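You operate a simulated robot arm through the tools that you are given. There is no shell and no other tool.

The job below is to be done with a simulated robot arm. You get a single attempt, and the scene is never put back.

Task
Purge the self-cleaning filter till its gauge stands at zero.
Fine: purge valve open, yellow knob over and back, purge valve shut. Where these are worked on the way, their far stop is far enough and under half their travel is too little: knob of the self-cleaning filter.

It is judged by the outcome, as a careful person would: the job done as asked, and still so three seconds after it is handed in. It fails if anything else is knocked over, pushed out of place, dropped, spilled or broken.

Robot
A 7-joint arm with a two-finger gripper, fixed in place. Base frame: the origin is at the foot of the arm, x ahead of it, y to its left, z up. Lengths are in m, angles in rad, forces in N, time in s.
With the tool pointing down near the work surface it reaches from about 0.24 to 0.72 m from the base axis. Its first joint turns from -2.897 to 2.897 rad. Payload 2.94 kg.
Tool frame: the origin (TCP) lies between the finger pads and is the grasp point; the fingertips stand 0.03 m ahead of it; z points along the fingers, y is the line along which they close. Largest opening 0.138 m; the body of the gripper starts 0.109 m behind the TCP.
Orientation is told as [roll, pitch, yaw] about the base's x, y, z axes, in that order, counted from this pose: with the fingers straight down and closing along the base's y, the tool's x points along the base's -x, its y along +y and its z along -z.

Tools
- The arm moves only by the tool drive_tool. Its argument "increments" is a list of rows, each an object of numbers (a shift or turn left out is 0, a gripper value left out holds the last): "dx", "dy", "dz": the shift along the tool's x, y, z in m; "rx", "ry", "rz": the turn, a rotation vector about the tool's x, y, z in degrees; "hand": the finger opening in m, from 0 to 0.138. In form: [{"dx": .., "dy": .., "dz": .., "rx": .., "ry": .., "rz": .., "hand": ..}, ...]. A call has 1 to 20 rows; each row shifts and turns the commanded pose from where the row before left it, along the tool's axes as they then stand. Each row takes 0.2 s and may step no farther than 0.05 m and 0.15 rad from the row before; otherwise, or with a gripper value out of range, the whole call is refused. Where a pose cannot be reached the arm comes as near as it can. A force on the tool above 40 N (or 10 N above the force at the start of the call, whichever is more), or a blocked arm, ends the call early, and 0.2 s more pass. Each finger halts on what it meets, pressing with about 30 N; the grip force reading is that of the motor and also rises with nothing between the fingers. The clock runs only during rows and for 0.2 s after the last one: add rows that do not move to give the fingers time. It gives the time, the measured TCP pose, the force on the tool (base axes), the opening and the grip force at its end, in the units of the frame above (readings bear some noise), with the torque about the TCP (base axes, N m) and any sound that the robot's microphone picked up, and new pictures: "views" is both (left out), scene, wrist or none.
- Cameras (640 x 400 px; columns grow to the right, rows downward): "scene" is fixed at [0.0501, -0.4988, 1.7657]; the picture's right is [0.89, -0.46, 0.00], its down [-0.27, -0.53, -0.80] and it looks along [0.37, 0.71, -0.59] (base axes); focal length 358 px, centre (320, 200). "wrist" rides on the gripper at [0.071, 0.019, -0.146] in the tool frame; the picture's right is [-0.26, 0.97, 0.00], its down [-0.85, -0.23, -0.48] and it looks along [-0.46, -0.12, 0.88] (tool axes); focal length 280 px, centre (320, 200). There is no depth. A picture from a camera that has moved, and an enlarged one, comes with that camera's place and axes in the base frame and with its lens.
- slide_trunk(by): slides the trunk up (or, below 0, down) by that many m; the arm rides with it, the base frame stays. It gives what a move gives, with no picture.
- close_up(camera, box): a new picture of the part [left, top, right, bottom] of that camera's present view, enlarged. It takes no simulated time.
- sign_off(): hands the job in; it is judged then, once.

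Nothing tells you positions but the pictures and the camera data. Unless the task says otherwise, let go and move clear before handing in.

The tools are called after ">>>" by a JSON object that holds its "fn" and its "kwargs". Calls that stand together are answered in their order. drive_tool: Moves the arm, as the interface text tells. Its arguments: {"type":"object","properties":{"increments":{"type":"array","items":{"type":"object","properties":{"dx":{"type":"number"},"dy":{"type":"number"},"dz":{"type":"number"},"rx":{"type":"number"},"ry":{"type":"number"},"rz":{"type":"number"},"hand":{"type":"number"}}}},"views":{"type":"string","enum":["both","scene","wrist","none"]}},"required":["increments"]} The other tools are called the same way: slide_trunk (by) slides the trunk up or down; close_up (camera, box) takes an enlarged picture of a part of a camera's view; sign_off () hands the job in.

At the start:

```text
time_s: 0.0
tool_pos: [0.369, 0.1685, 1.3865]
orientation: [0.001, 0.001, -0.001]
contact_force: [0.5, 1.1, -0.2]
moment: [-0.01, -0.02, 0.0]
finger_gap: 0.1382
grip_force: 0.1
trunk travel left (down, up): [-0.425, 0.029]
```

scene: 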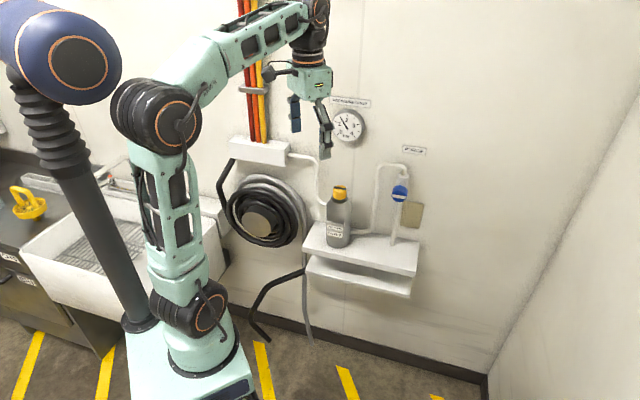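
wrist: 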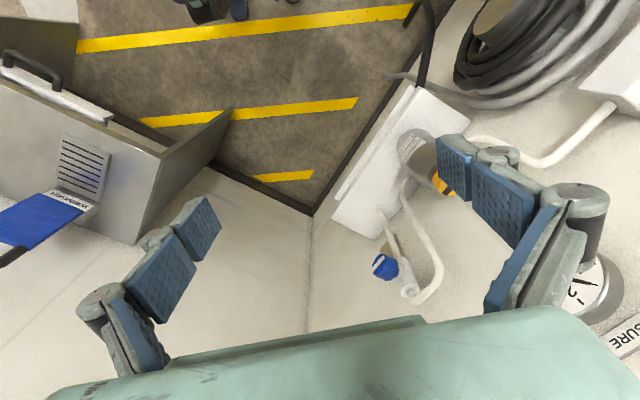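

I see a wall-mounted unit: a grey filter bottle with a yellow knob standing on a white shelf, a blue purge valve on a white pipe to its right, and a gauge on the wall above. I'll look closer at these before moving.

>>> {"fn": "close_up", "kwargs": {"camera": "scene", "box": [290, 80, 450, 300]}}

>>> {"fn": "close_up", "kwargs": {"camera": "scene", "box": [310, 170, 430, 245]}}

>>> {"fn": "close_up", "kwargs": {"camera": "scene", "box": [320, 90, 440, 165]}}

>>> {"fn": "close_up", "kwargs": {"camera": "wrist", "box": [340, 120, 480, 310]}}

```text
1.82 times, centred on (370, 190) of scene
camera zoom: at [0.0501, -0.4988, 1.7657], right [0.89, -0.46, 0.0], down [-0.27, -0.53, -0.8], along [0.37, 0.71, -0.59], focal length 651 px, centre (229, 218)
```

zoom: 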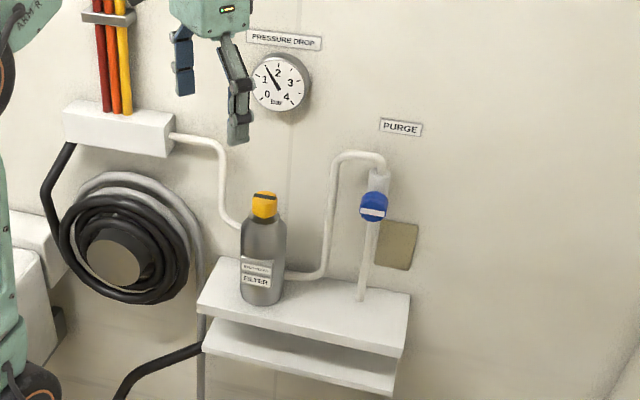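

```text
5.33 times, centred on (370, 208) of scene
camera zoom: at [0.0501, -0.4988, 1.7657], right [0.89, -0.46, 0.0], down [-0.27, -0.53, -0.8], along [0.37, 0.71, -0.59], focal length 1910 px, centre (53, 160)
```

zoom: 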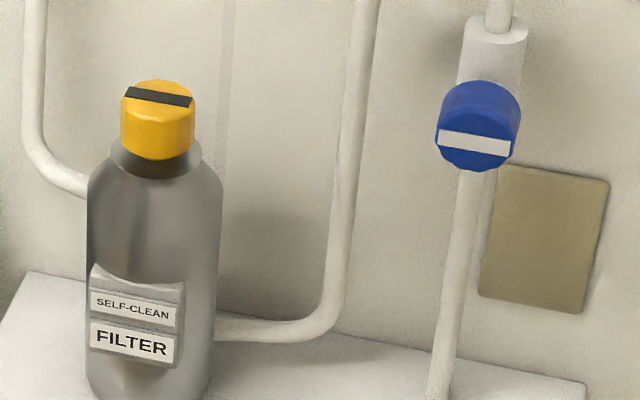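

```text
5.33 times, centred on (380, 128) of scene
camera zoom: at [0.0501, -0.4988, 1.7657], right [0.89, -0.46, 0.0], down [-0.27, -0.53, -0.8], along [0.37, 0.71, -0.59], focal length 1910 px, centre (0, 587)
```

zoom: 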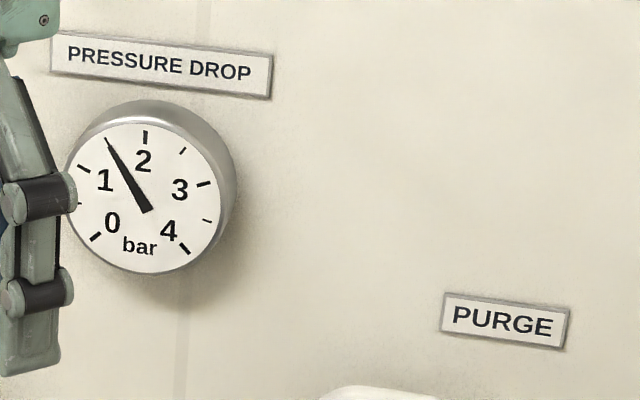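

```text
2.11 times, centred on (410, 215) of wrist
camera zoom: at [0.2992, 0.188, 1.5317], right [0.26, 0.97, 0.0], down [0.85, -0.23, 0.48], along [0.46, -0.12, -0.88], focal length 590 px, centre (130, 168)
```

zoom: 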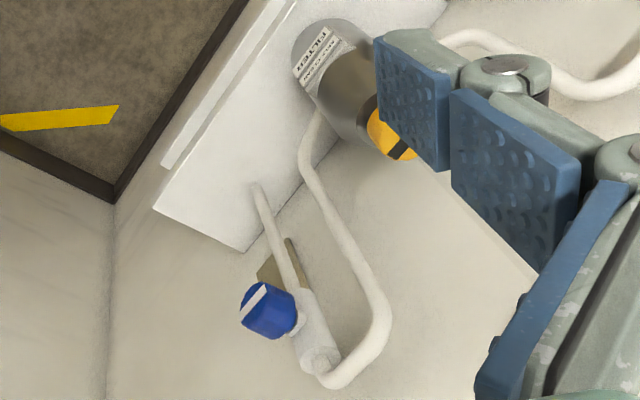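

The filter's yellow knob sits at about (0.57, 0.35, 1.09). The blue purge knob is near (0.71, 0.21, 1.09), with its axis coming out of the wall, roughly along (-0.7, -0.7, 0). The gauge shows about 1.5 bar. First I'll move the hand into the free space in front of the valve to get a better look.

>>> {"fn": "drive_tool", "kwargs": {"increments": [{"dx": -0.036, "dy": -0.018, "dz": 0.01}, {"dx": -0.036, "dy": -0.018, "dz": 0.01}, {"dx": -0.036, "dy": -0.018, "dz": 0.01}, {"dx": -0.036, "dy": -0.018, "dz": 0.01}, {}, {}], "views": "both"}}

```text
time_s: 1.4
tool_pos: [0.5147, 0.0968, 1.3451]
orientation: [-0.001, 0.001, 0.001]
contact_force: [-0.7, -0.6, 0.0]
moment: [-0.01, 0.0, -0.02]
finger_gap: 0.1381
grip_force: 0.1
trunk travel left (down, up): [-0.425, 0.029]
camera wrist: at [0.4437, 0.1157, 1.4922], right [0.26, 0.97, 0.0], down [0.85, -0.23, 0.48], along [0.46, -0.12, -0.88], focal length 280 px, centre (320, 200)
```

scene: 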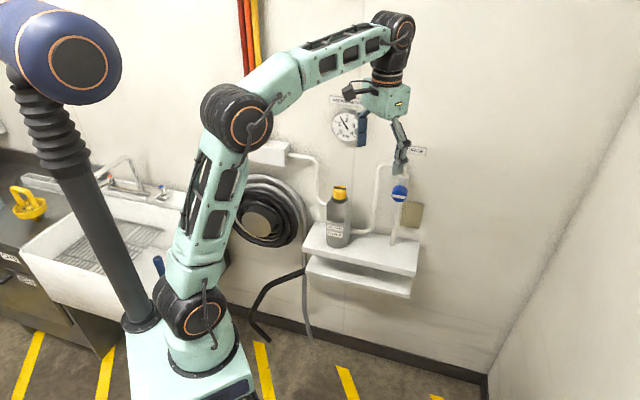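
wrist: 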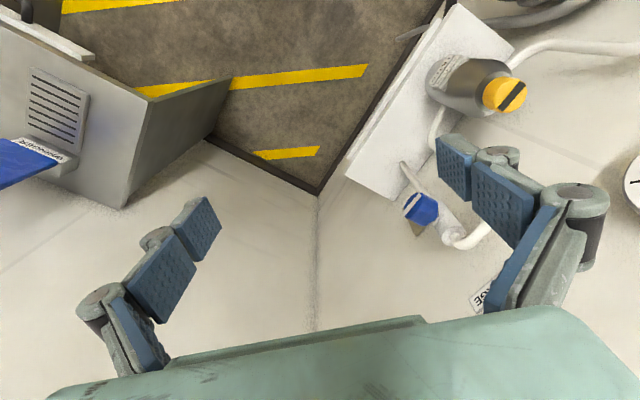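

The filter and purge valve are both visible from the wrist camera now. I'll zoom in to measure them and to see how the knobs are shaped.

>>> {"fn": "close_up", "kwargs": {"camera": "wrist", "box": [400, 30, 560, 130]}}

>>> {"fn": "close_up", "kwargs": {"camera": "wrist", "box": [370, 150, 530, 250]}}

```text
4.00 times, centred on (480, 80) of wrist
camera zoom: at [0.4437, 0.1157, 1.4922], right [0.26, 0.97, 0.0], down [0.85, -0.23, 0.48], along [0.46, -0.12, -0.88], focal length 1122 px, centre (-320, 680)
```

zoom: 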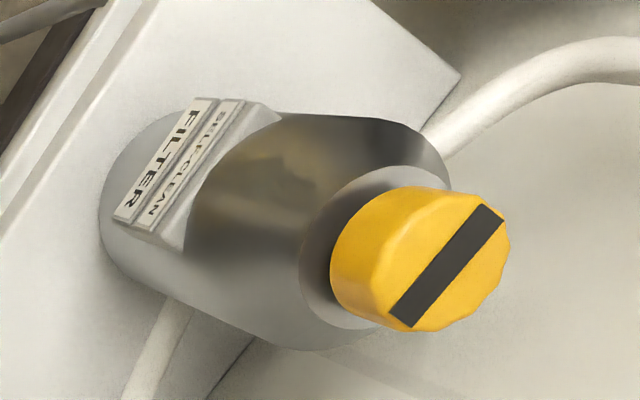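

```text
4.00 times, centred on (450, 200) of wrist
camera zoom: at [0.4437, 0.1157, 1.4922], right [0.26, 0.97, 0.0], down [0.85, -0.23, 0.48], along [0.46, -0.12, -0.88], focal length 1122 px, centre (-200, 200)
```

zoom: 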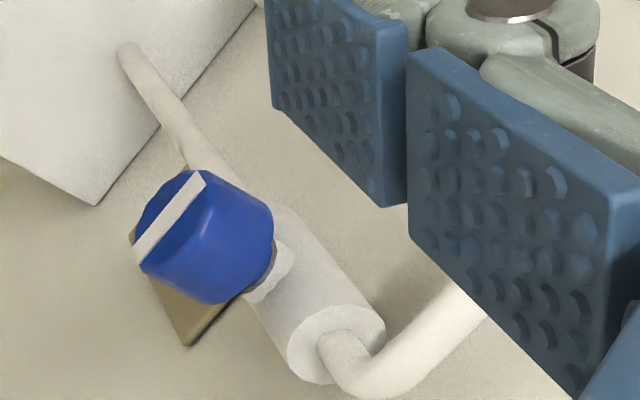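

Measured from both cameras, the yellow knob's top is at about (0.568, 0.357, 1.084). The blue knob's face is at about (0.692, 0.201, 1.105), with its axis roughly along (0.69, 0.72, 0) into the wall. Next I'll tilt the hand toward horizontal, facing the valve.

>>> {"fn": "drive_tool", "kwargs": {"increments": [{"rx": -5.8, "ry": -5.8}, {"rx": -5.8, "ry": -5.8}, {"rx": -5.8, "ry": -5.8}, {"rx": -5.8, "ry": -5.8}, {"rx": -5.8, "ry": -5.8}, {"rx": -5.8, "ry": -5.8}, {}, {}], "views": "both"}}

```text
time_s: 3.2
tool_pos: [0.5138, 0.0955, 1.3459]
orientation: [0.688, -0.565, -0.207]
contact_force: [-0.6, 0.5, -0.4]
moment: [-0.02, -0.03, 0.0]
finger_gap: 0.138
grip_force: 0.1
trunk travel left (down, up): [-0.425, 0.029]
camera wrist: at [0.3741, 0.047, 1.4133], right [0.05, 0.75, 0.66], down [0.49, -0.59, 0.64], along [0.87, 0.29, -0.39], focal length 280 px, centre (320, 200)
```

scene: 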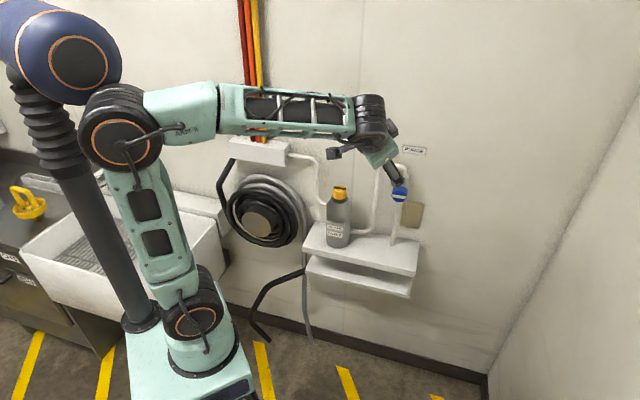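
wrist: 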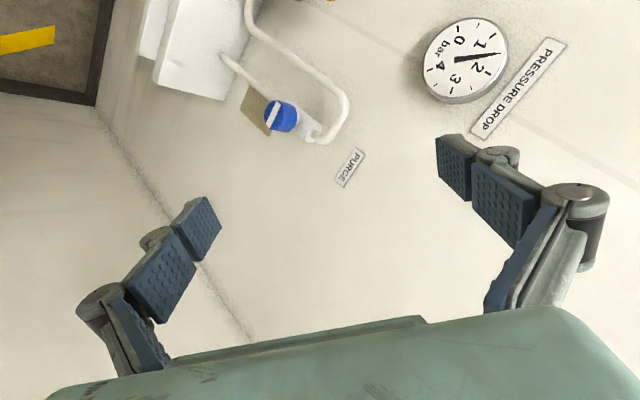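

The arm is following well and the valve, gauge and pipe are all in view. I'll finish tilting the hand to horizontal while edging forward.

>>> {"fn": "drive_tool", "kwargs": {"increments": [{"rx": -5.8, "ry": -5.8, "dz": 0.015}, {"rx": -5.8, "ry": -5.8, "dz": 0.015}, {"rx": -5.8, "ry": -5.8, "dz": 0.015}, {"rx": -5.8, "ry": -5.8, "dz": 0.015}, {"rx": -5.8, "ry": -5.8, "dz": 0.015}, {}, {}], "views": "both"}}

```text
time_s: 4.8
tool_pos: [0.5625, 0.1435, 1.3149]
orientation: [1.578, -0.786, -0.788]
contact_force: [0.1, 0.4, -0.2]
moment: [-0.01, -0.01, -0.01]
finger_gap: 0.1381
grip_force: 0.1
trunk travel left (down, up): [-0.425, 0.029]
camera wrist: at [0.4142, 0.0856, 1.2783], right [-0.35, 0.35, 0.87], down [0.2, -0.88, 0.44], along [0.91, 0.33, 0.24], focal length 280 px, centre (320, 200)
```

scene: 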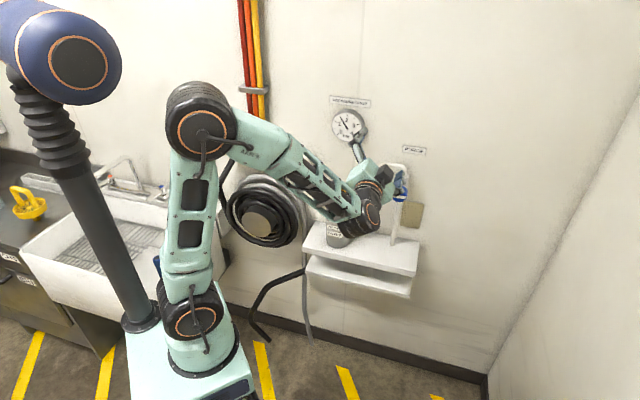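
wrist: 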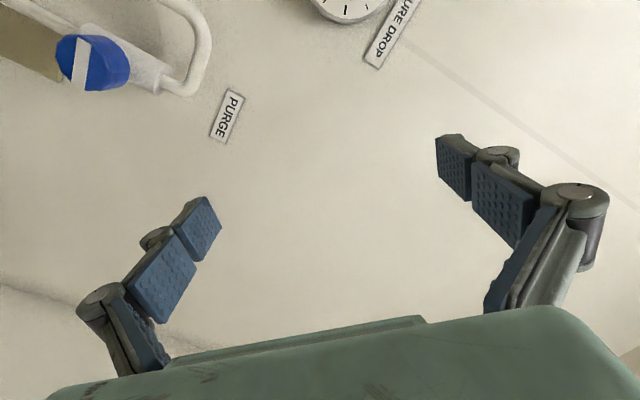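

The hand is now horizontal and facing the wall. Next I'll lower it until it is in front of the purge valve, leaving about 7 cm between the fingertips and the knob.

>>> {"fn": "drive_tool", "kwargs": {"increments": [{"dx": 0.01875, "dy": -0.03075, "dz": 0.003}, {"dx": 0.01875, "dy": -0.03075, "dz": 0.003}, {"dx": 0.01875, "dy": -0.03075, "dz": 0.003}, {"dx": 0.01875, "dy": -0.03075, "dz": 0.003}, {"dx": 0.01875, "dy": -0.03075, "dz": 0.003}, {"dx": 0.01875, "dy": -0.03075, "dz": 0.003}, {}, {}], "views": "both"}}

```text
time_s: 6.6
tool_pos: [0.6112, 0.1214, 1.105]
orientation: [1.577, -0.784, -0.789]
contact_force: [0.5, 0.1, -0.3]
moment: [0.0, 0.01, 0.0]
finger_gap: 0.1381
grip_force: 0.2
trunk travel left (down, up): [-0.425, 0.029]
camera wrist: at [0.4627, 0.0638, 1.0679], right [-0.35, 0.35, 0.87], down [0.2, -0.88, 0.44], along [0.91, 0.33, 0.24], focal length 280 px, centre (320, 200)
```

scene: 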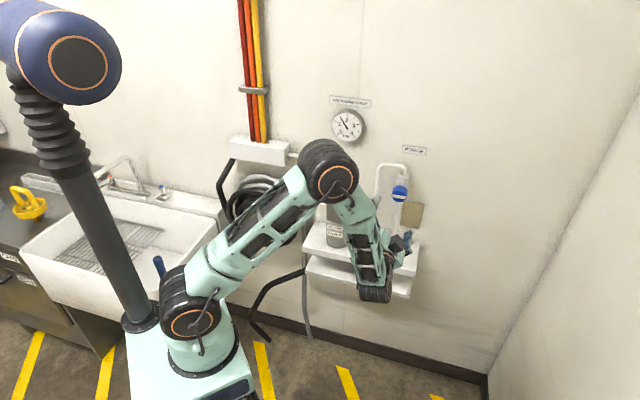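
wrist: 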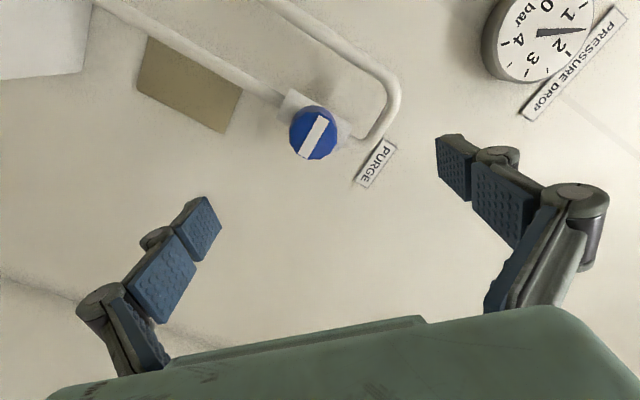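

The valve face is now straight ahead in the wrist view. I'll zoom in to find its centre precisely.

>>> {"fn": "close_up", "kwargs": {"camera": "wrist", "box": [240, 80, 400, 180]}}

>>> {"fn": "close_up", "kwargs": {"camera": "scene", "box": [350, 160, 446, 220]}}

```text
4.00 times, centred on (320, 130) of wrist
camera zoom: at [0.4627, 0.0638, 1.0679], right [-0.35, 0.35, 0.87], down [0.2, -0.88, 0.44], along [0.91, 0.33, 0.24], focal length 1122 px, centre (320, 480)
```

zoom: 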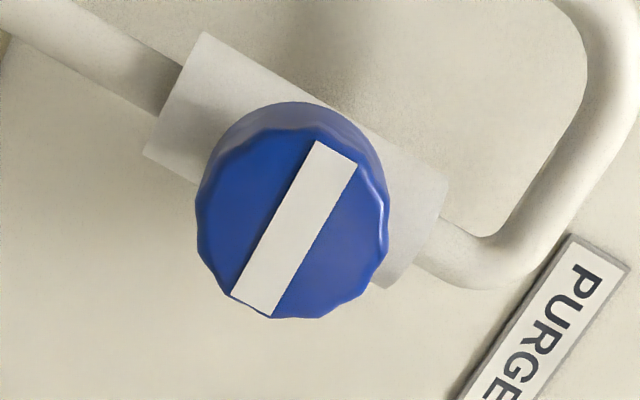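

```text
6.67 times, centred on (398, 190) of scene
camera zoom: at [0.0501, -0.4988, 1.7657], right [0.89, -0.46, 0.0], down [-0.27, -0.53, -0.8], along [0.37, 0.71, -0.59], focal length 2388 px, centre (-200, 267)
```

zoom: 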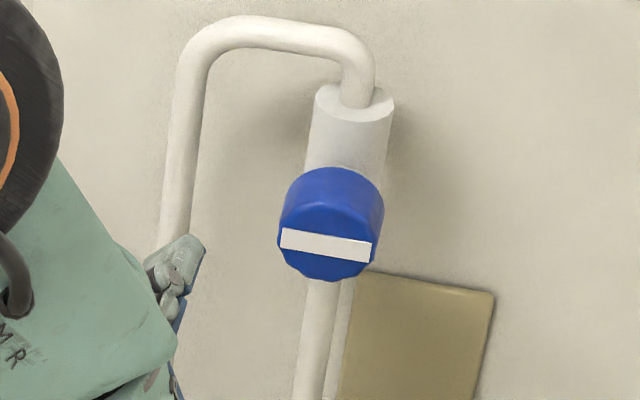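

The valve centre is about 6 mm off the tool axis and the face is about 0.11 m ahead of the TCP. I'll correct for that, close the fingers part way to 8 cm, and move in by 6 cm.

>>> {"fn": "drive_tool", "kwargs": {"increments": [{"dx": 0.0016, "dy": -0.006, "hand": 0.085}, {"dz": 0.015}, {"dz": 0.015}, {"dz": 0.015}, {"dz": 0.015}, {}], "views": "both"}}

>>> {"fn": "close_up", "kwargs": {"camera": "wrist", "box": [200, 60, 440, 210]}}

```text
time_s: 8.0
tool_pos: [0.6552, 0.1618, 1.1003]
orientation: [1.577, -0.785, -0.79]
contact_force: [0.0, 0.7, -0.1]
moment: [-0.01, 0.0, 0.03]
finger_gap: 0.0848
grip_force: 0.0
trunk travel left (down, up): [-0.425, 0.029]
camera wrist: at [0.5072, 0.104, 1.0637], right [-0.35, 0.35, 0.87], down [0.2, -0.88, 0.44], along [0.91, 0.33, 0.24], focal length 280 px, centre (320, 200)
```

scene: 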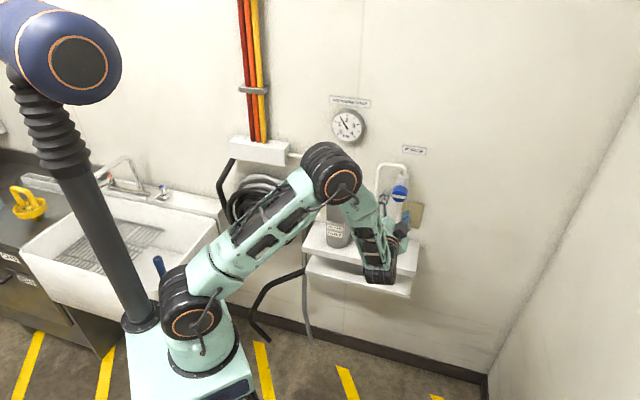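
wrist: 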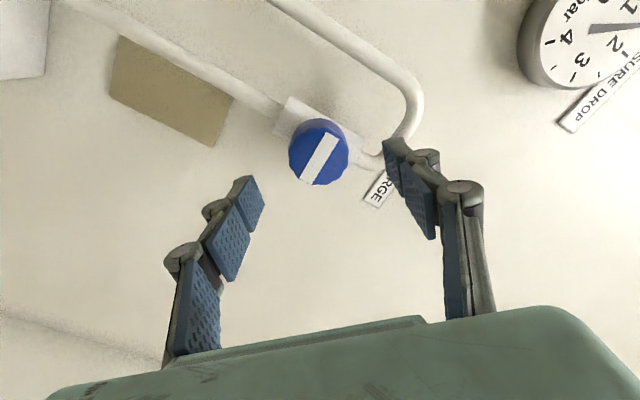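

```text
2.67 times, centred on (320, 135) of wrist
camera zoom: at [0.5072, 0.104, 1.0637], right [-0.35, 0.35, 0.87], down [0.2, -0.88, 0.44], along [0.91, 0.33, 0.24], focal length 748 px, centre (320, 373)
```

zoom: 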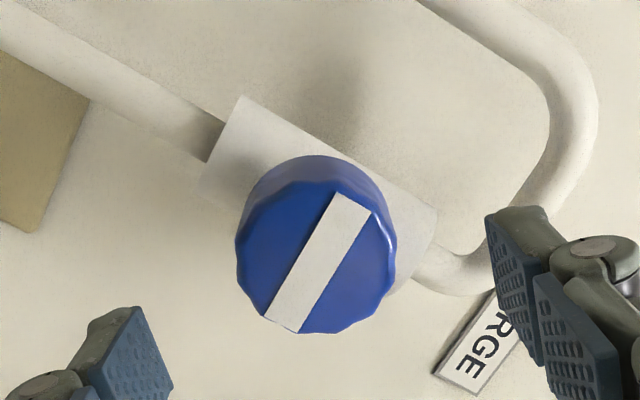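

The valve is now centred on the tool axis and its face is about 5.5 cm ahead. I'll move in along the axis and close on the knob.

>>> {"fn": "drive_tool", "kwargs": {"increments": [{"dz": 0.013}, {"dz": 0.013}, {"dz": 0.013}, {"dz": 0.012}, {}], "views": "wrist"}}

>>> {"fn": "close_up", "kwargs": {"camera": "wrist", "box": [200, 80, 440, 230]}}

```text
time_s: 9.2
tool_pos: [0.6918, 0.198, 1.1009]
orientation: [1.576, -0.786, -0.789]
contact_force: [-0.4, 0.1, 0.4]
moment: [-0.03, 0.01, 0.01]
finger_gap: 0.0848
grip_force: 0.1
trunk travel left (down, up): [-0.425, 0.029]
camera wrist: at [0.5435, 0.1398, 1.0634], right [-0.35, 0.35, 0.87], down [0.2, -0.88, 0.44], along [0.91, 0.33, 0.24], focal length 280 px, centre (320, 200)
```

wrist: 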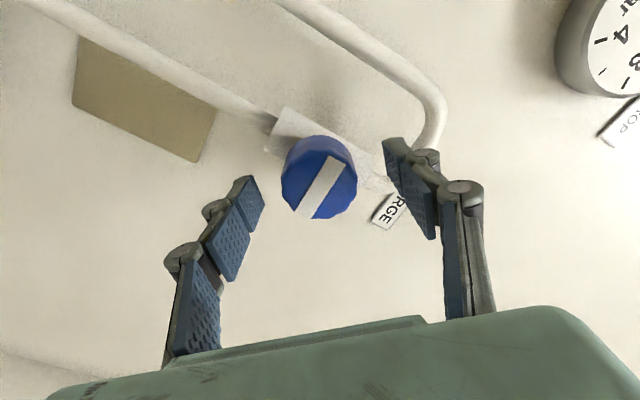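

```text
2.67 times, centred on (320, 155) of wrist
camera zoom: at [0.5435, 0.1398, 1.0634], right [-0.35, 0.35, 0.87], down [0.2, -0.88, 0.44], along [0.91, 0.33, 0.24], focal length 748 px, centre (320, 320)
```

zoom: 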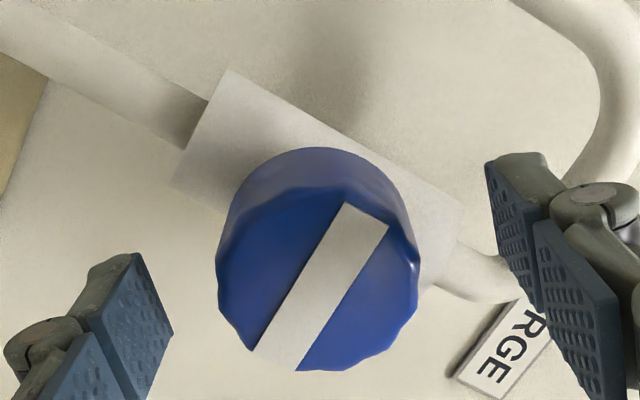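

The knob face is about 5 mm ahead of the TCP and centred between the fingers. Closing on it now.

>>> {"fn": "drive_tool", "kwargs": {"increments": [{"hand": 0.03}, {}, {}, {}, {}], "views": "wrist"}}

```text
time_s: 10.4
tool_pos: [0.6922, 0.1964, 1.0998]
orientation: [1.577, -0.784, -0.789]
contact_force: [1.1, -0.7, -1.7]
moment: [0.0, 0.04, -0.23]
finger_gap: 0.0471
grip_force: 44.5
trunk travel left (down, up): [-0.425, 0.029]
camera wrist: at [0.5436, 0.1394, 1.0631], right [-0.35, 0.35, 0.87], down [0.2, -0.88, 0.44], along [0.91, 0.33, 0.24], focal length 280 px, centre (320, 200)
```

wrist: 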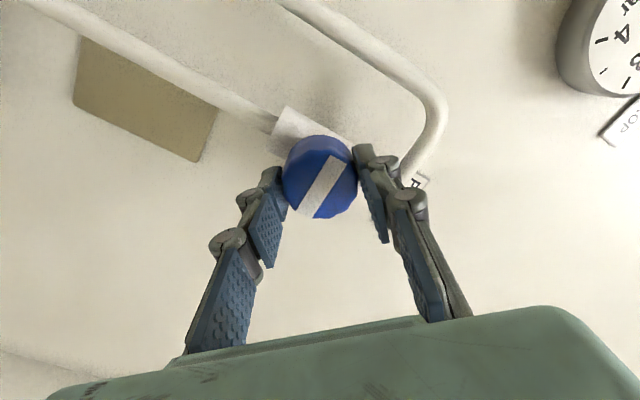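

The knob is gripped, with a gap of 47 mm. I'll try a small counter-clockwise turn as seen from the front and check whether the stripe follows and how much torque builds up.

>>> {"fn": "drive_tool", "kwargs": {"increments": [{"rz": -5}, {"rz": -5}, {"rz": -5}, {}], "views": "both"}}

>>> {"fn": "close_up", "kwargs": {"camera": "scene", "box": [350, 160, 446, 220]}}

```text
time_s: 11.4
tool_pos: [0.6909, 0.1961, 1.099]
orientation: [1.576, -1.049, -0.79]
contact_force: [0.6, -3.7, 0.1]
moment: [-0.47, 0.44, 0.31]
finger_gap: 0.047
grip_force: 45.0
trunk travel left (down, up): [-0.425, 0.029]
camera wrist: at [0.552, 0.1311, 1.0477], right [-0.5, 0.5, 0.71], down [0.1, -0.78, 0.62], along [0.86, 0.38, 0.34], focal length 280 px, centre (320, 200)
```

scene: 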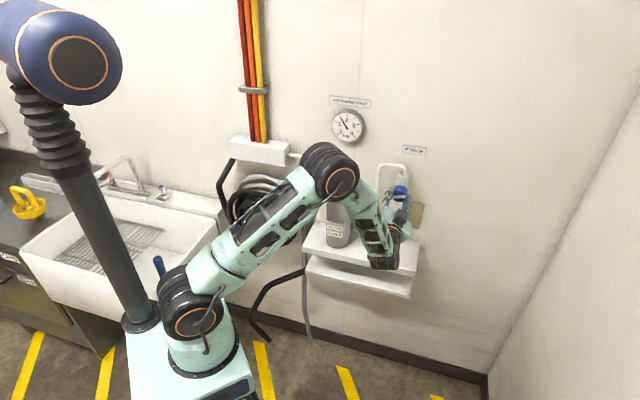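
wrist: 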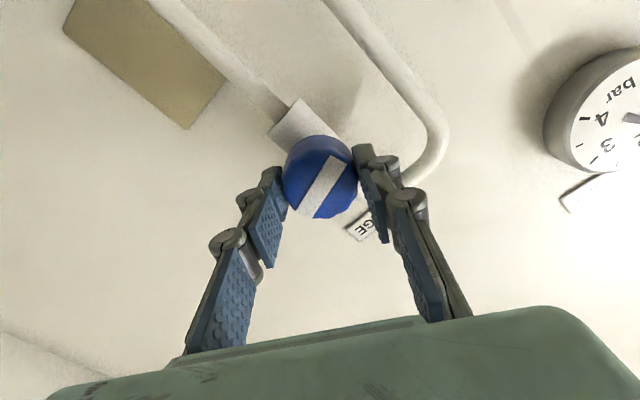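

```text
6.67 times, centred on (398, 190) of scene
camera zoom: at [0.0501, -0.4988, 1.7657], right [0.89, -0.46, 0.0], down [-0.27, -0.53, -0.8], along [0.37, 0.71, -0.59], focal length 2388 px, centre (-200, 267)
```

zoom: 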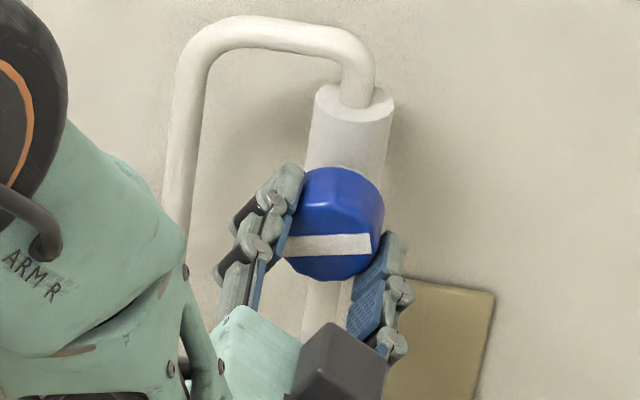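

The stripe turned with the fingers with almost no torque about the axis, so counter-clockwise opens it. I'll carry on turning.

>>> {"fn": "drive_tool", "kwargs": {"increments": [{"rz": -5}, {"rz": -5}, {"rz": -5}, {"rz": -5}, {"rz": -5}, {"rz": -5}, {"rz": -5}, {"rz": -5}, {"rz": -5}, {"rz": -5}, {}], "views": "both"}}

>>> {"fn": "close_up", "kwargs": {"camera": "scene", "box": [350, 160, 446, 220]}}

```text
time_s: 13.8
tool_pos: [0.6922, 0.1971, 1.0986]
orientation: [-1.582, -1.221, 2.369]
contact_force: [0.7, -3.5, -1.6]
moment: [0.03, -0.04, -0.22]
finger_gap: 0.047
grip_force: 44.6
trunk travel left (down, up): [-0.425, 0.029]
camera wrist: at [0.5933, 0.0901, 1.0264], right [-0.7, 0.7, -0.08], down [-0.39, -0.29, 0.87], along [0.59, 0.65, 0.48], focal length 280 px, centre (320, 200)
```

scene: 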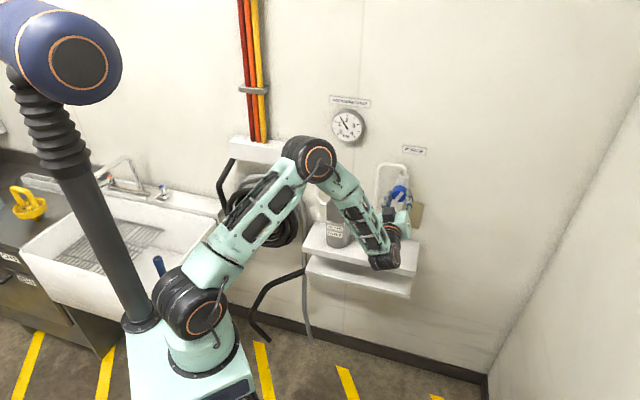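
wrist: 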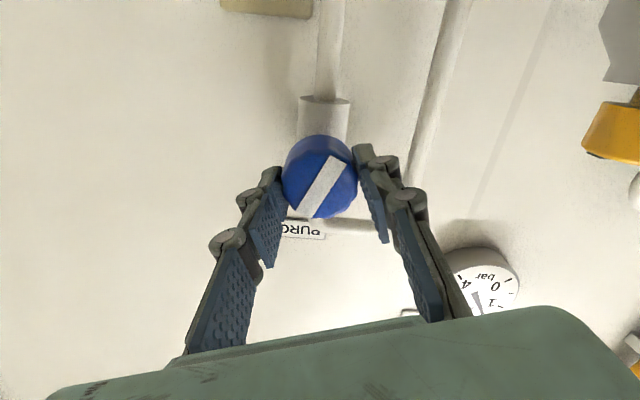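

```text
6.67 times, centred on (398, 190) of scene
camera zoom: at [0.0501, -0.4988, 1.7657], right [0.89, -0.46, 0.0], down [-0.27, -0.53, -0.8], along [0.37, 0.71, -0.59], focal length 2388 px, centre (-200, 267)
```

zoom: 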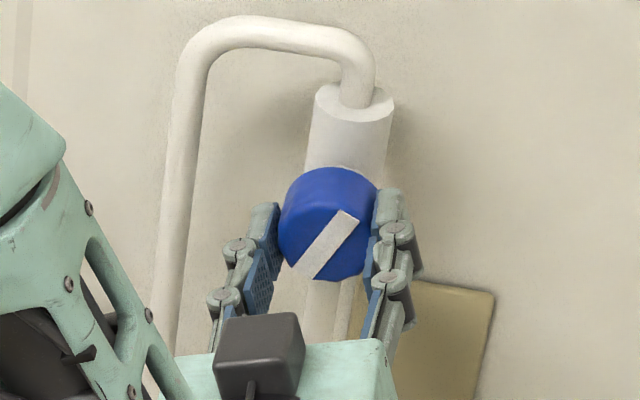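

The valve has turned 65°, following freely. I'll continue toward 90° and watch for the stop.

>>> {"fn": "drive_tool", "kwargs": {"increments": [{"rz": -5}, {"rz": -5}, {"rz": -5}, {"rz": -5}, {"rz": -5}, {}], "views": "both"}}

>>> {"fn": "close_up", "kwargs": {"camera": "scene", "box": [350, 160, 446, 220]}}

>>> {"fn": "close_up", "kwargs": {"camera": "scene", "box": [320, 90, 440, 165]}}

```text
time_s: 15.2
tool_pos: [0.6909, 0.1983, 1.0996]
orientation: [-1.574, -0.783, 2.362]
contact_force: [1.4, -4.0, -1.0]
moment: [0.07, -0.05, 0.03]
finger_gap: 0.0471
grip_force: 45.5
trunk travel left (down, up): [-0.425, 0.029]
camera wrist: at [0.6147, 0.0689, 1.0362], right [-0.61, 0.61, -0.5], down [-0.65, -0.03, 0.76], along [0.45, 0.79, 0.42], focal length 280 px, centre (320, 200)
```

scene: 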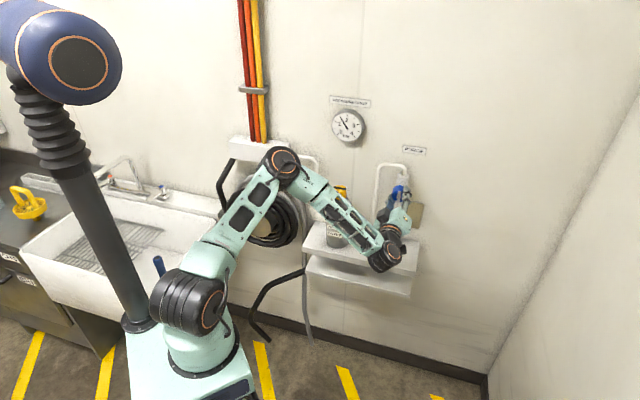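
wrist: 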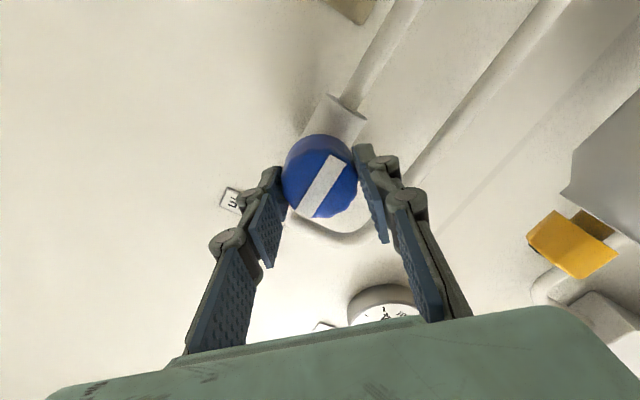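

```text
6.67 times, centred on (398, 190) of scene
camera zoom: at [0.0501, -0.4988, 1.7657], right [0.89, -0.46, 0.0], down [-0.27, -0.53, -0.8], along [0.37, 0.71, -0.59], focal length 2388 px, centre (-200, 267)
```

zoom: 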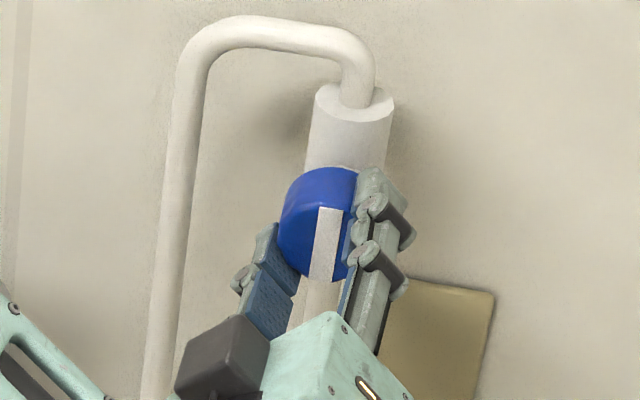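

```text
5.33 times, centred on (380, 128) of scene
camera zoom: at [0.0501, -0.4988, 1.7657], right [0.89, -0.46, 0.0], down [-0.27, -0.53, -0.8], along [0.37, 0.71, -0.59], focal length 1910 px, centre (0, 587)
```

zoom: 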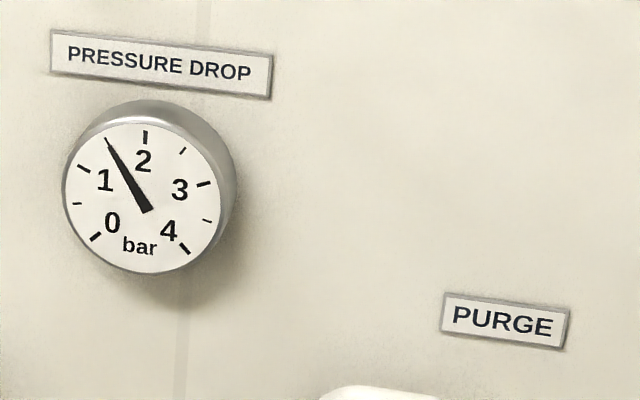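

The stripe now lies along the pipe, so the valve should be open. I'll nudge a few degrees more to feel for the stop.

>>> {"fn": "drive_tool", "kwargs": {"increments": [{"rz": -3}, {"rz": -3}, {}], "views": "wrist"}}

>>> {"fn": "close_up", "kwargs": {"camera": "scene", "box": [350, 160, 446, 220]}}

```text
time_s: 15.8
tool_pos: [0.6915, 0.1994, 1.1018]
orientation: [-1.534, -0.709, 2.355]
contact_force: [1.0, 5.0, -5.3]
moment: [0.68, -0.1, -0.85]
finger_gap: 0.0476
grip_force: 45.0
out of reach, approached as far as the arm can: row 1, 2
trunk travel left (down, up): [-0.425, 0.029]
stopped in row 3: the force on the tool passed its limit at 45 N (the readings are from after the stop); the commanded pose is now the measured one
camera wrist: at [0.62, 0.0635, 1.0457], right [-0.61, 0.56, -0.56], down [-0.67, 0.01, 0.74], along [0.42, 0.83, 0.37], focal length 280 px, centre (320, 200)
```

wrist: 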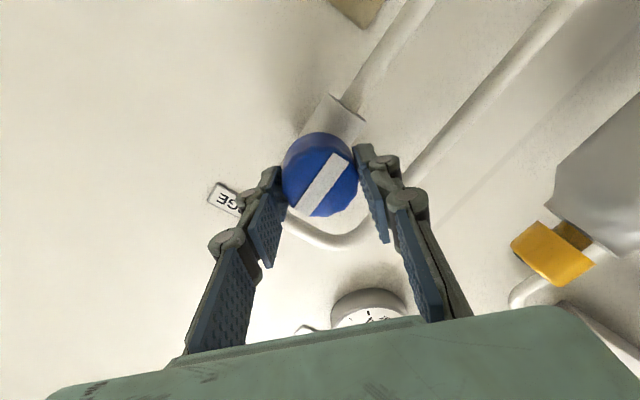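

```text
6.67 times, centred on (398, 190) of scene
camera zoom: at [0.0501, -0.4988, 1.7657], right [0.89, -0.46, 0.0], down [-0.27, -0.53, -0.8], along [0.37, 0.71, -0.59], focal length 2388 px, centre (-200, 267)
```

zoom: 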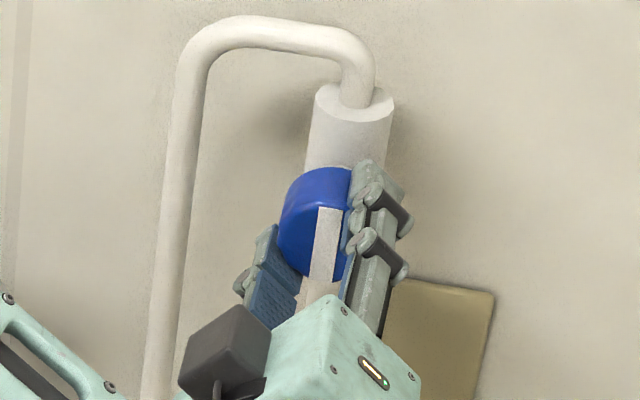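

The arm reached a joint limit just past 90°. The stripe lies along the pipe, so the valve looks open. I'll let go of it and back straight out.

>>> {"fn": "drive_tool", "kwargs": {"increments": [{"hand": 0.09}, {}, {}, {}], "views": "wrist"}}

>>> {"fn": "close_up", "kwargs": {"camera": "scene", "box": [350, 160, 446, 220]}}

```text
time_s: 16.8
tool_pos: [0.6913, 0.197, 1.1021]
orientation: [-1.535, -0.705, 2.355]
contact_force: [-0.2, 0.1, -0.4]
moment: [0.02, 0.0, 0.05]
finger_gap: 0.09
grip_force: 0.1
trunk travel left (down, up): [-0.425, 0.029]
camera wrist: at [0.62, 0.0622, 1.0467], right [-0.61, 0.56, -0.56], down [-0.67, 0.01, 0.74], along [0.42, 0.83, 0.37], focal length 280 px, centre (320, 200)
```

wrist: 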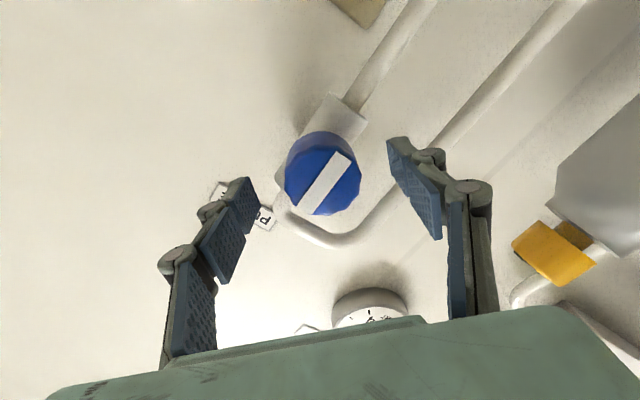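

```text
6.67 times, centred on (398, 190) of scene
camera zoom: at [0.0501, -0.4988, 1.7657], right [0.89, -0.46, 0.0], down [-0.27, -0.53, -0.8], along [0.37, 0.71, -0.59], focal length 2388 px, centre (-200, 267)
```

zoom: 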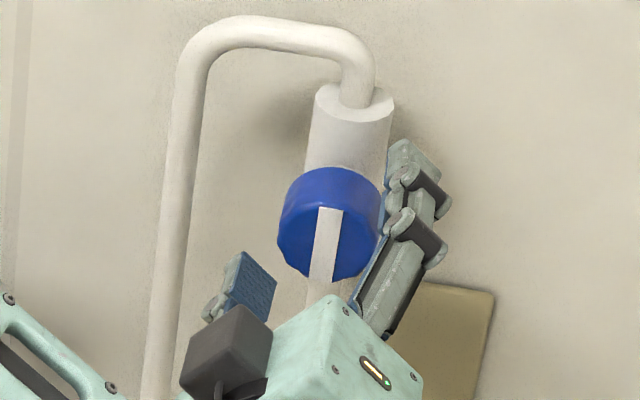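

The valve's stripe is along the pipe, so it is open, and the fingers are free of it. I'll back straight out and then roll the hand so the fingers lie horizontal, parallel to the wall.

>>> {"fn": "drive_tool", "kwargs": {"increments": [{"dz": -0.015}, {"dz": -0.025}, {"dz": -0.035}, {"dz": -0.035}, {"rz": 8}, {"rz": 8}, {"rz": 8}, {"rz": 8}, {"rz": 8}, {"rz": 8}, {}], "views": "both"}}

>>> {"fn": "close_up", "kwargs": {"camera": "scene", "box": [350, 160, 446, 220]}}

```text
time_s: 19.2
tool_pos: [0.6184, 0.1202, 1.1064]
orientation: [-0.747, -1.535, 1.554]
contact_force: [-0.3, -0.6, -0.4]
moment: [0.02, 0.0, 0.0]
finger_gap: 0.09
grip_force: 0.0
out of reach, approached as far as the arm can: row 4
trunk travel left (down, up): [-0.425, 0.029]
camera wrist: at [0.5043, 0.0257, 1.0398], right [-0.7, 0.68, 0.24], down [-0.16, -0.47, 0.87], along [0.7, 0.57, 0.44], focal length 280 px, centre (320, 200)
```

scene: 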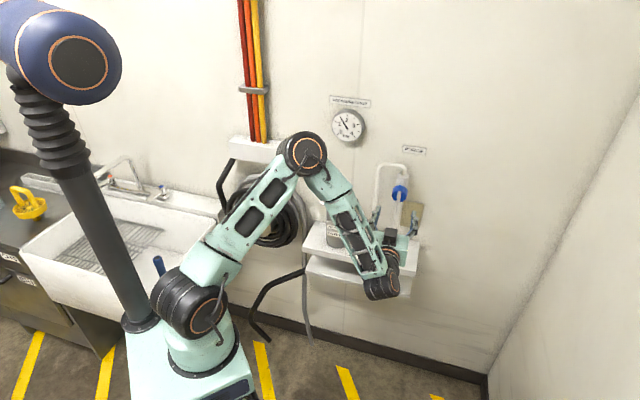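
wrist: 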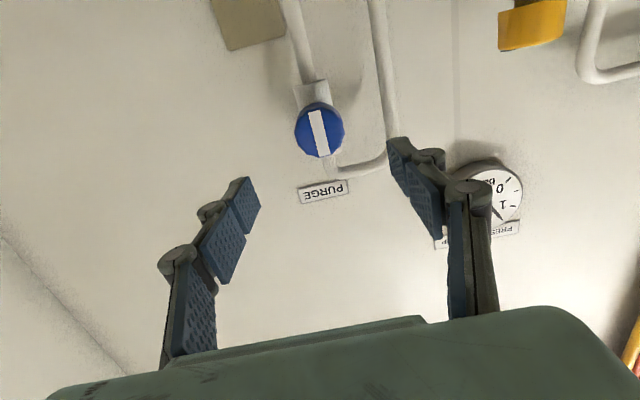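

```text
6.67 times, centred on (398, 190) of scene
camera zoom: at [0.0501, -0.4988, 1.7657], right [0.89, -0.46, 0.0], down [-0.27, -0.53, -0.8], along [0.37, 0.71, -0.59], focal length 2388 px, centre (-200, 267)
```

zoom: 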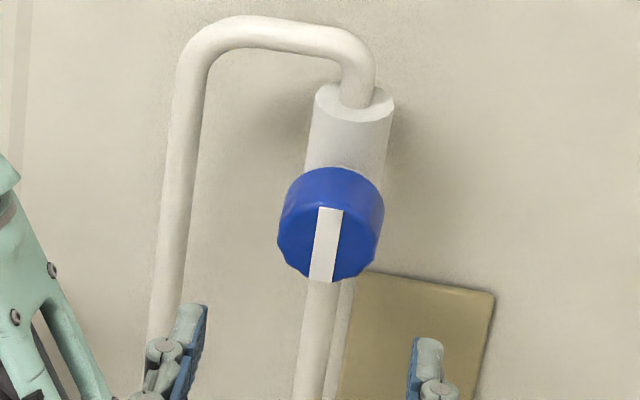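

The valve stands open, with its stripe vertical along the pipe. Now I'll swing the hand to point straight down with the fingers closing parallel to the wall.

>>> {"fn": "drive_tool", "kwargs": {"increments": [{"ry": 8}, {"ry": 8}, {"ry": 8}, {"ry": 8}, {"ry": 8}, {"ry": 8}, {"ry": 8}, {"ry": 8}, {"ry": 8}, {"ry": 8}, {"ry": 8.4}, {}, {}], "views": "both"}}

```text
time_s: 22.0
tool_pos: [0.6183, 0.1203, 1.1069]
orientation: [-0.024, 0.0, 0.807]
contact_force: [1.0, 0.4, -0.6]
moment: [-0.01, 0.0, 0.0]
finger_gap: 0.0896
grip_force: 0.0
trunk travel left (down, up): [-0.425, 0.029]
camera wrist: at [0.5531, 0.0847, 1.2522], right [-0.52, 0.86, -0.03], down [0.74, 0.46, 0.48], along [0.42, 0.23, -0.88], focal length 280 px, centre (320, 200)
```

scene: 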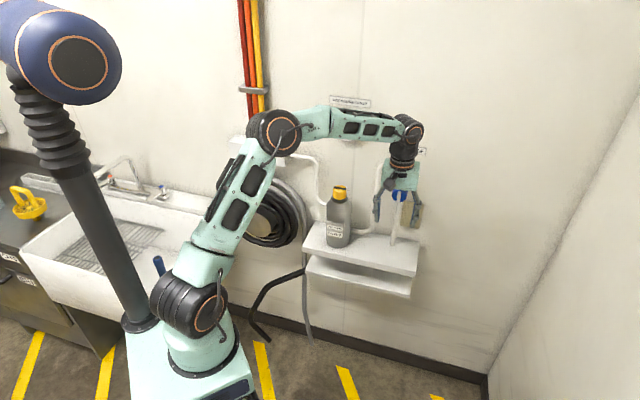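
wrist: 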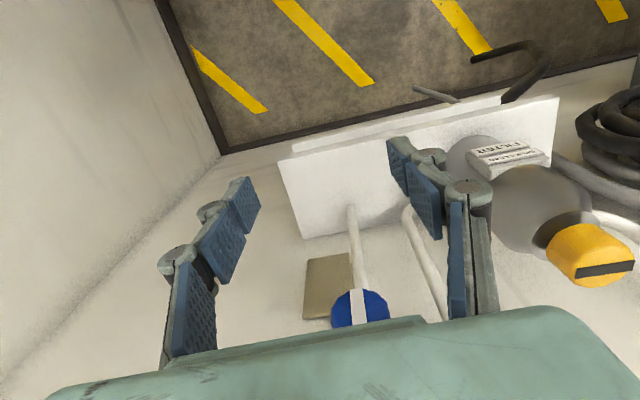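

The hand now points down. I'll level its slight tilt, lift a little, and move sideways to a point in front of the filter, about 12 cm on the robot's side of the knob.

>>> {"fn": "drive_tool", "kwargs": {"increments": [{"rx": -1.4, "dz": -0.03}, {"dz": -0.02}, {"dx": -0.002, "dy": 0.04}, {"dx": -0.002, "dy": 0.04}, {"dx": -0.002, "dy": 0.04}, {"dx": -0.002, "dy": 0.04}, {"dx": -0.002, "dy": 0.04}, {}, {}], "views": "both"}}

```text
time_s: 24.0
tool_pos: [0.4817, 0.2657, 1.1566]
orientation: [-0.001, -0.003, 0.807]
contact_force: [-0.1, -0.2, -0.7]
moment: [0.0, 0.02, 0.01]
finger_gap: 0.0898
grip_force: 0.0
trunk travel left (down, up): [-0.425, 0.029]
camera wrist: at [0.4181, 0.2284, 1.302], right [-0.52, 0.86, 0.0], down [0.75, 0.45, 0.48], along [0.41, 0.25, -0.88], focal length 280 px, centre (320, 200)
```

scene: 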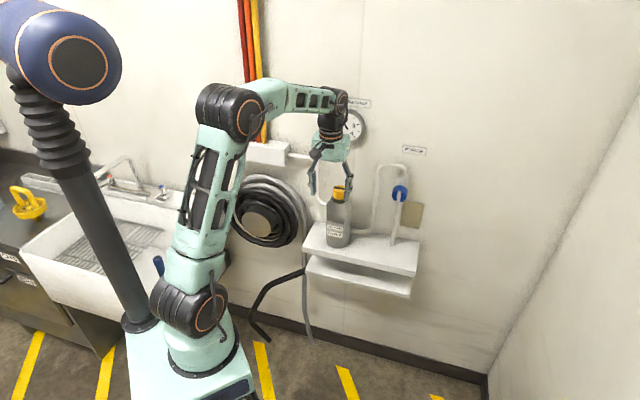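
wrist: 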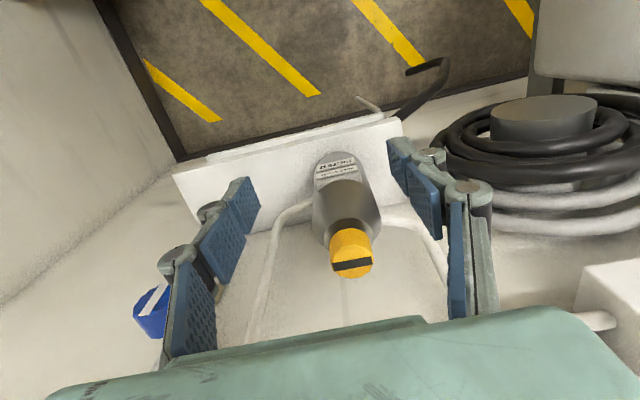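

>>> {"fn": "close_up", "kwargs": {"camera": "wrist", "box": [260, 200, 420, 300]}}

>>> {"fn": "close_up", "kwargs": {"camera": "scene", "box": [290, 80, 418, 160]}}

```text
4.00 times, centred on (340, 250) of wrist
camera zoom: at [0.4181, 0.2284, 1.302], right [-0.52, 0.86, 0.0], down [0.75, 0.45, 0.48], along [0.41, 0.25, -0.88], focal length 1122 px, centre (240, 0)
```

zoom: 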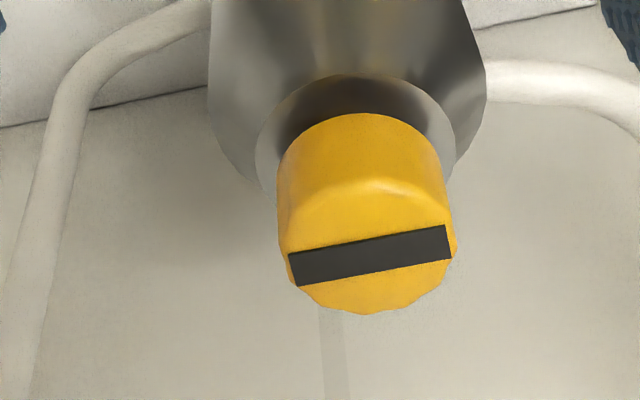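

```text
5.00 times, centred on (354, 120) of scene
camera zoom: at [0.0501, -0.4988, 1.7657], right [0.89, -0.46, 0.0], down [-0.27, -0.53, -0.8], along [0.37, 0.71, -0.59], focal length 1791 px, centre (150, 600)
```

zoom: 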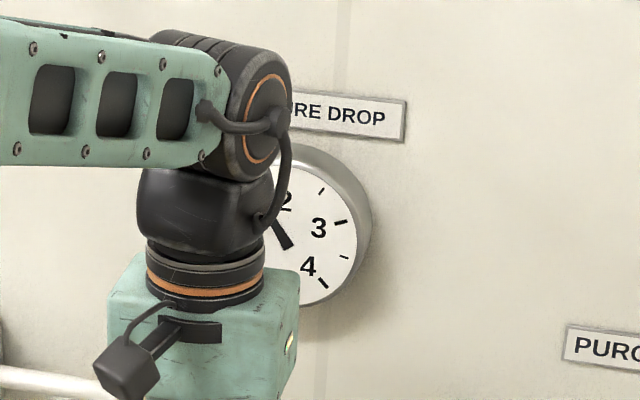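

The knob is about 12.5 cm ahead of the tool toward the wall and already centred sideways. I'll move over it with the fingertips about 4 cm above its top, keeping clear of the gauge on the wall.

>>> {"fn": "drive_tool", "kwargs": {"increments": [{"dx": -0.03}, {"dx": -0.03}, {"dx": -0.03}, {"dx": -0.02}, {"dx": -0.015, "dy": 0.001}, {}, {}], "views": "both"}}

>>> {"fn": "close_up", "kwargs": {"camera": "wrist", "box": [240, 90, 400, 190]}}

>>> {"fn": "close_up", "kwargs": {"camera": "scene", "box": [290, 80, 418, 160]}}

```text
time_s: 25.6
tool_pos: [0.5667, 0.3569, 1.1571]
orientation: [-0.001, -0.002, 0.807]
contact_force: [-0.1, -0.2, -0.1]
moment: [0.01, 0.01, 0.01]
finger_gap: 0.0899
grip_force: 0.0
trunk travel left (down, up): [-0.425, 0.029]
camera wrist: at [0.5037, 0.3197, 1.3028], right [-0.52, 0.86, 0.0], down [0.75, 0.45, 0.48], along [0.41, 0.25, -0.88], focal length 280 px, centre (320, 200)
```

scene: 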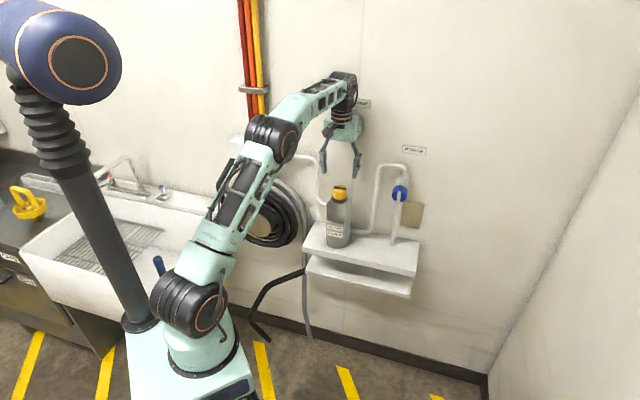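
wrist: 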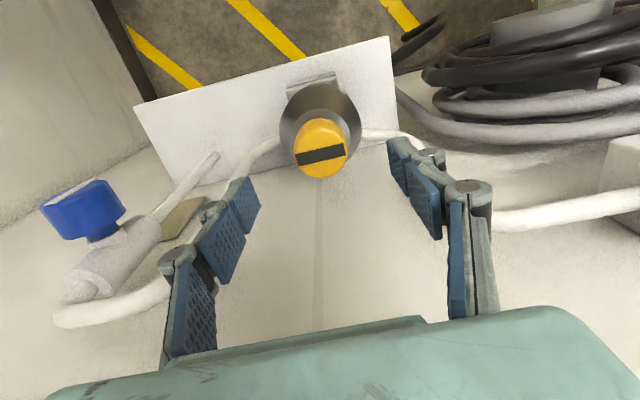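

```text
4.00 times, centred on (320, 140) of wrist
camera zoom: at [0.5037, 0.3197, 1.3028], right [-0.52, 0.86, 0.0], down [0.75, 0.45, 0.48], along [0.41, 0.25, -0.88], focal length 1122 px, centre (320, 440)
```

zoom: 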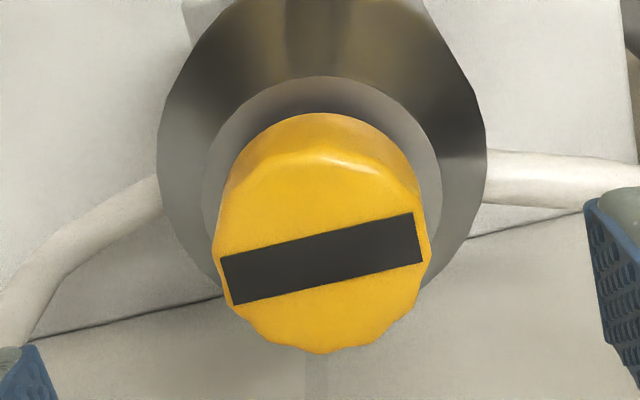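

```text
5.00 times, centred on (354, 120) of scene
camera zoom: at [0.0501, -0.4988, 1.7657], right [0.89, -0.46, 0.0], down [-0.27, -0.53, -0.8], along [0.37, 0.71, -0.59], focal length 1791 px, centre (150, 600)
```

zoom: 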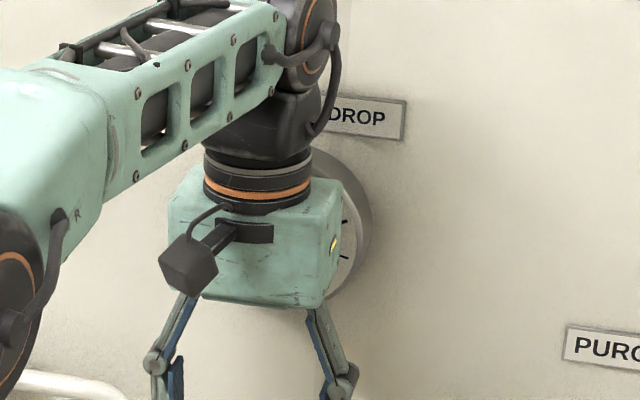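

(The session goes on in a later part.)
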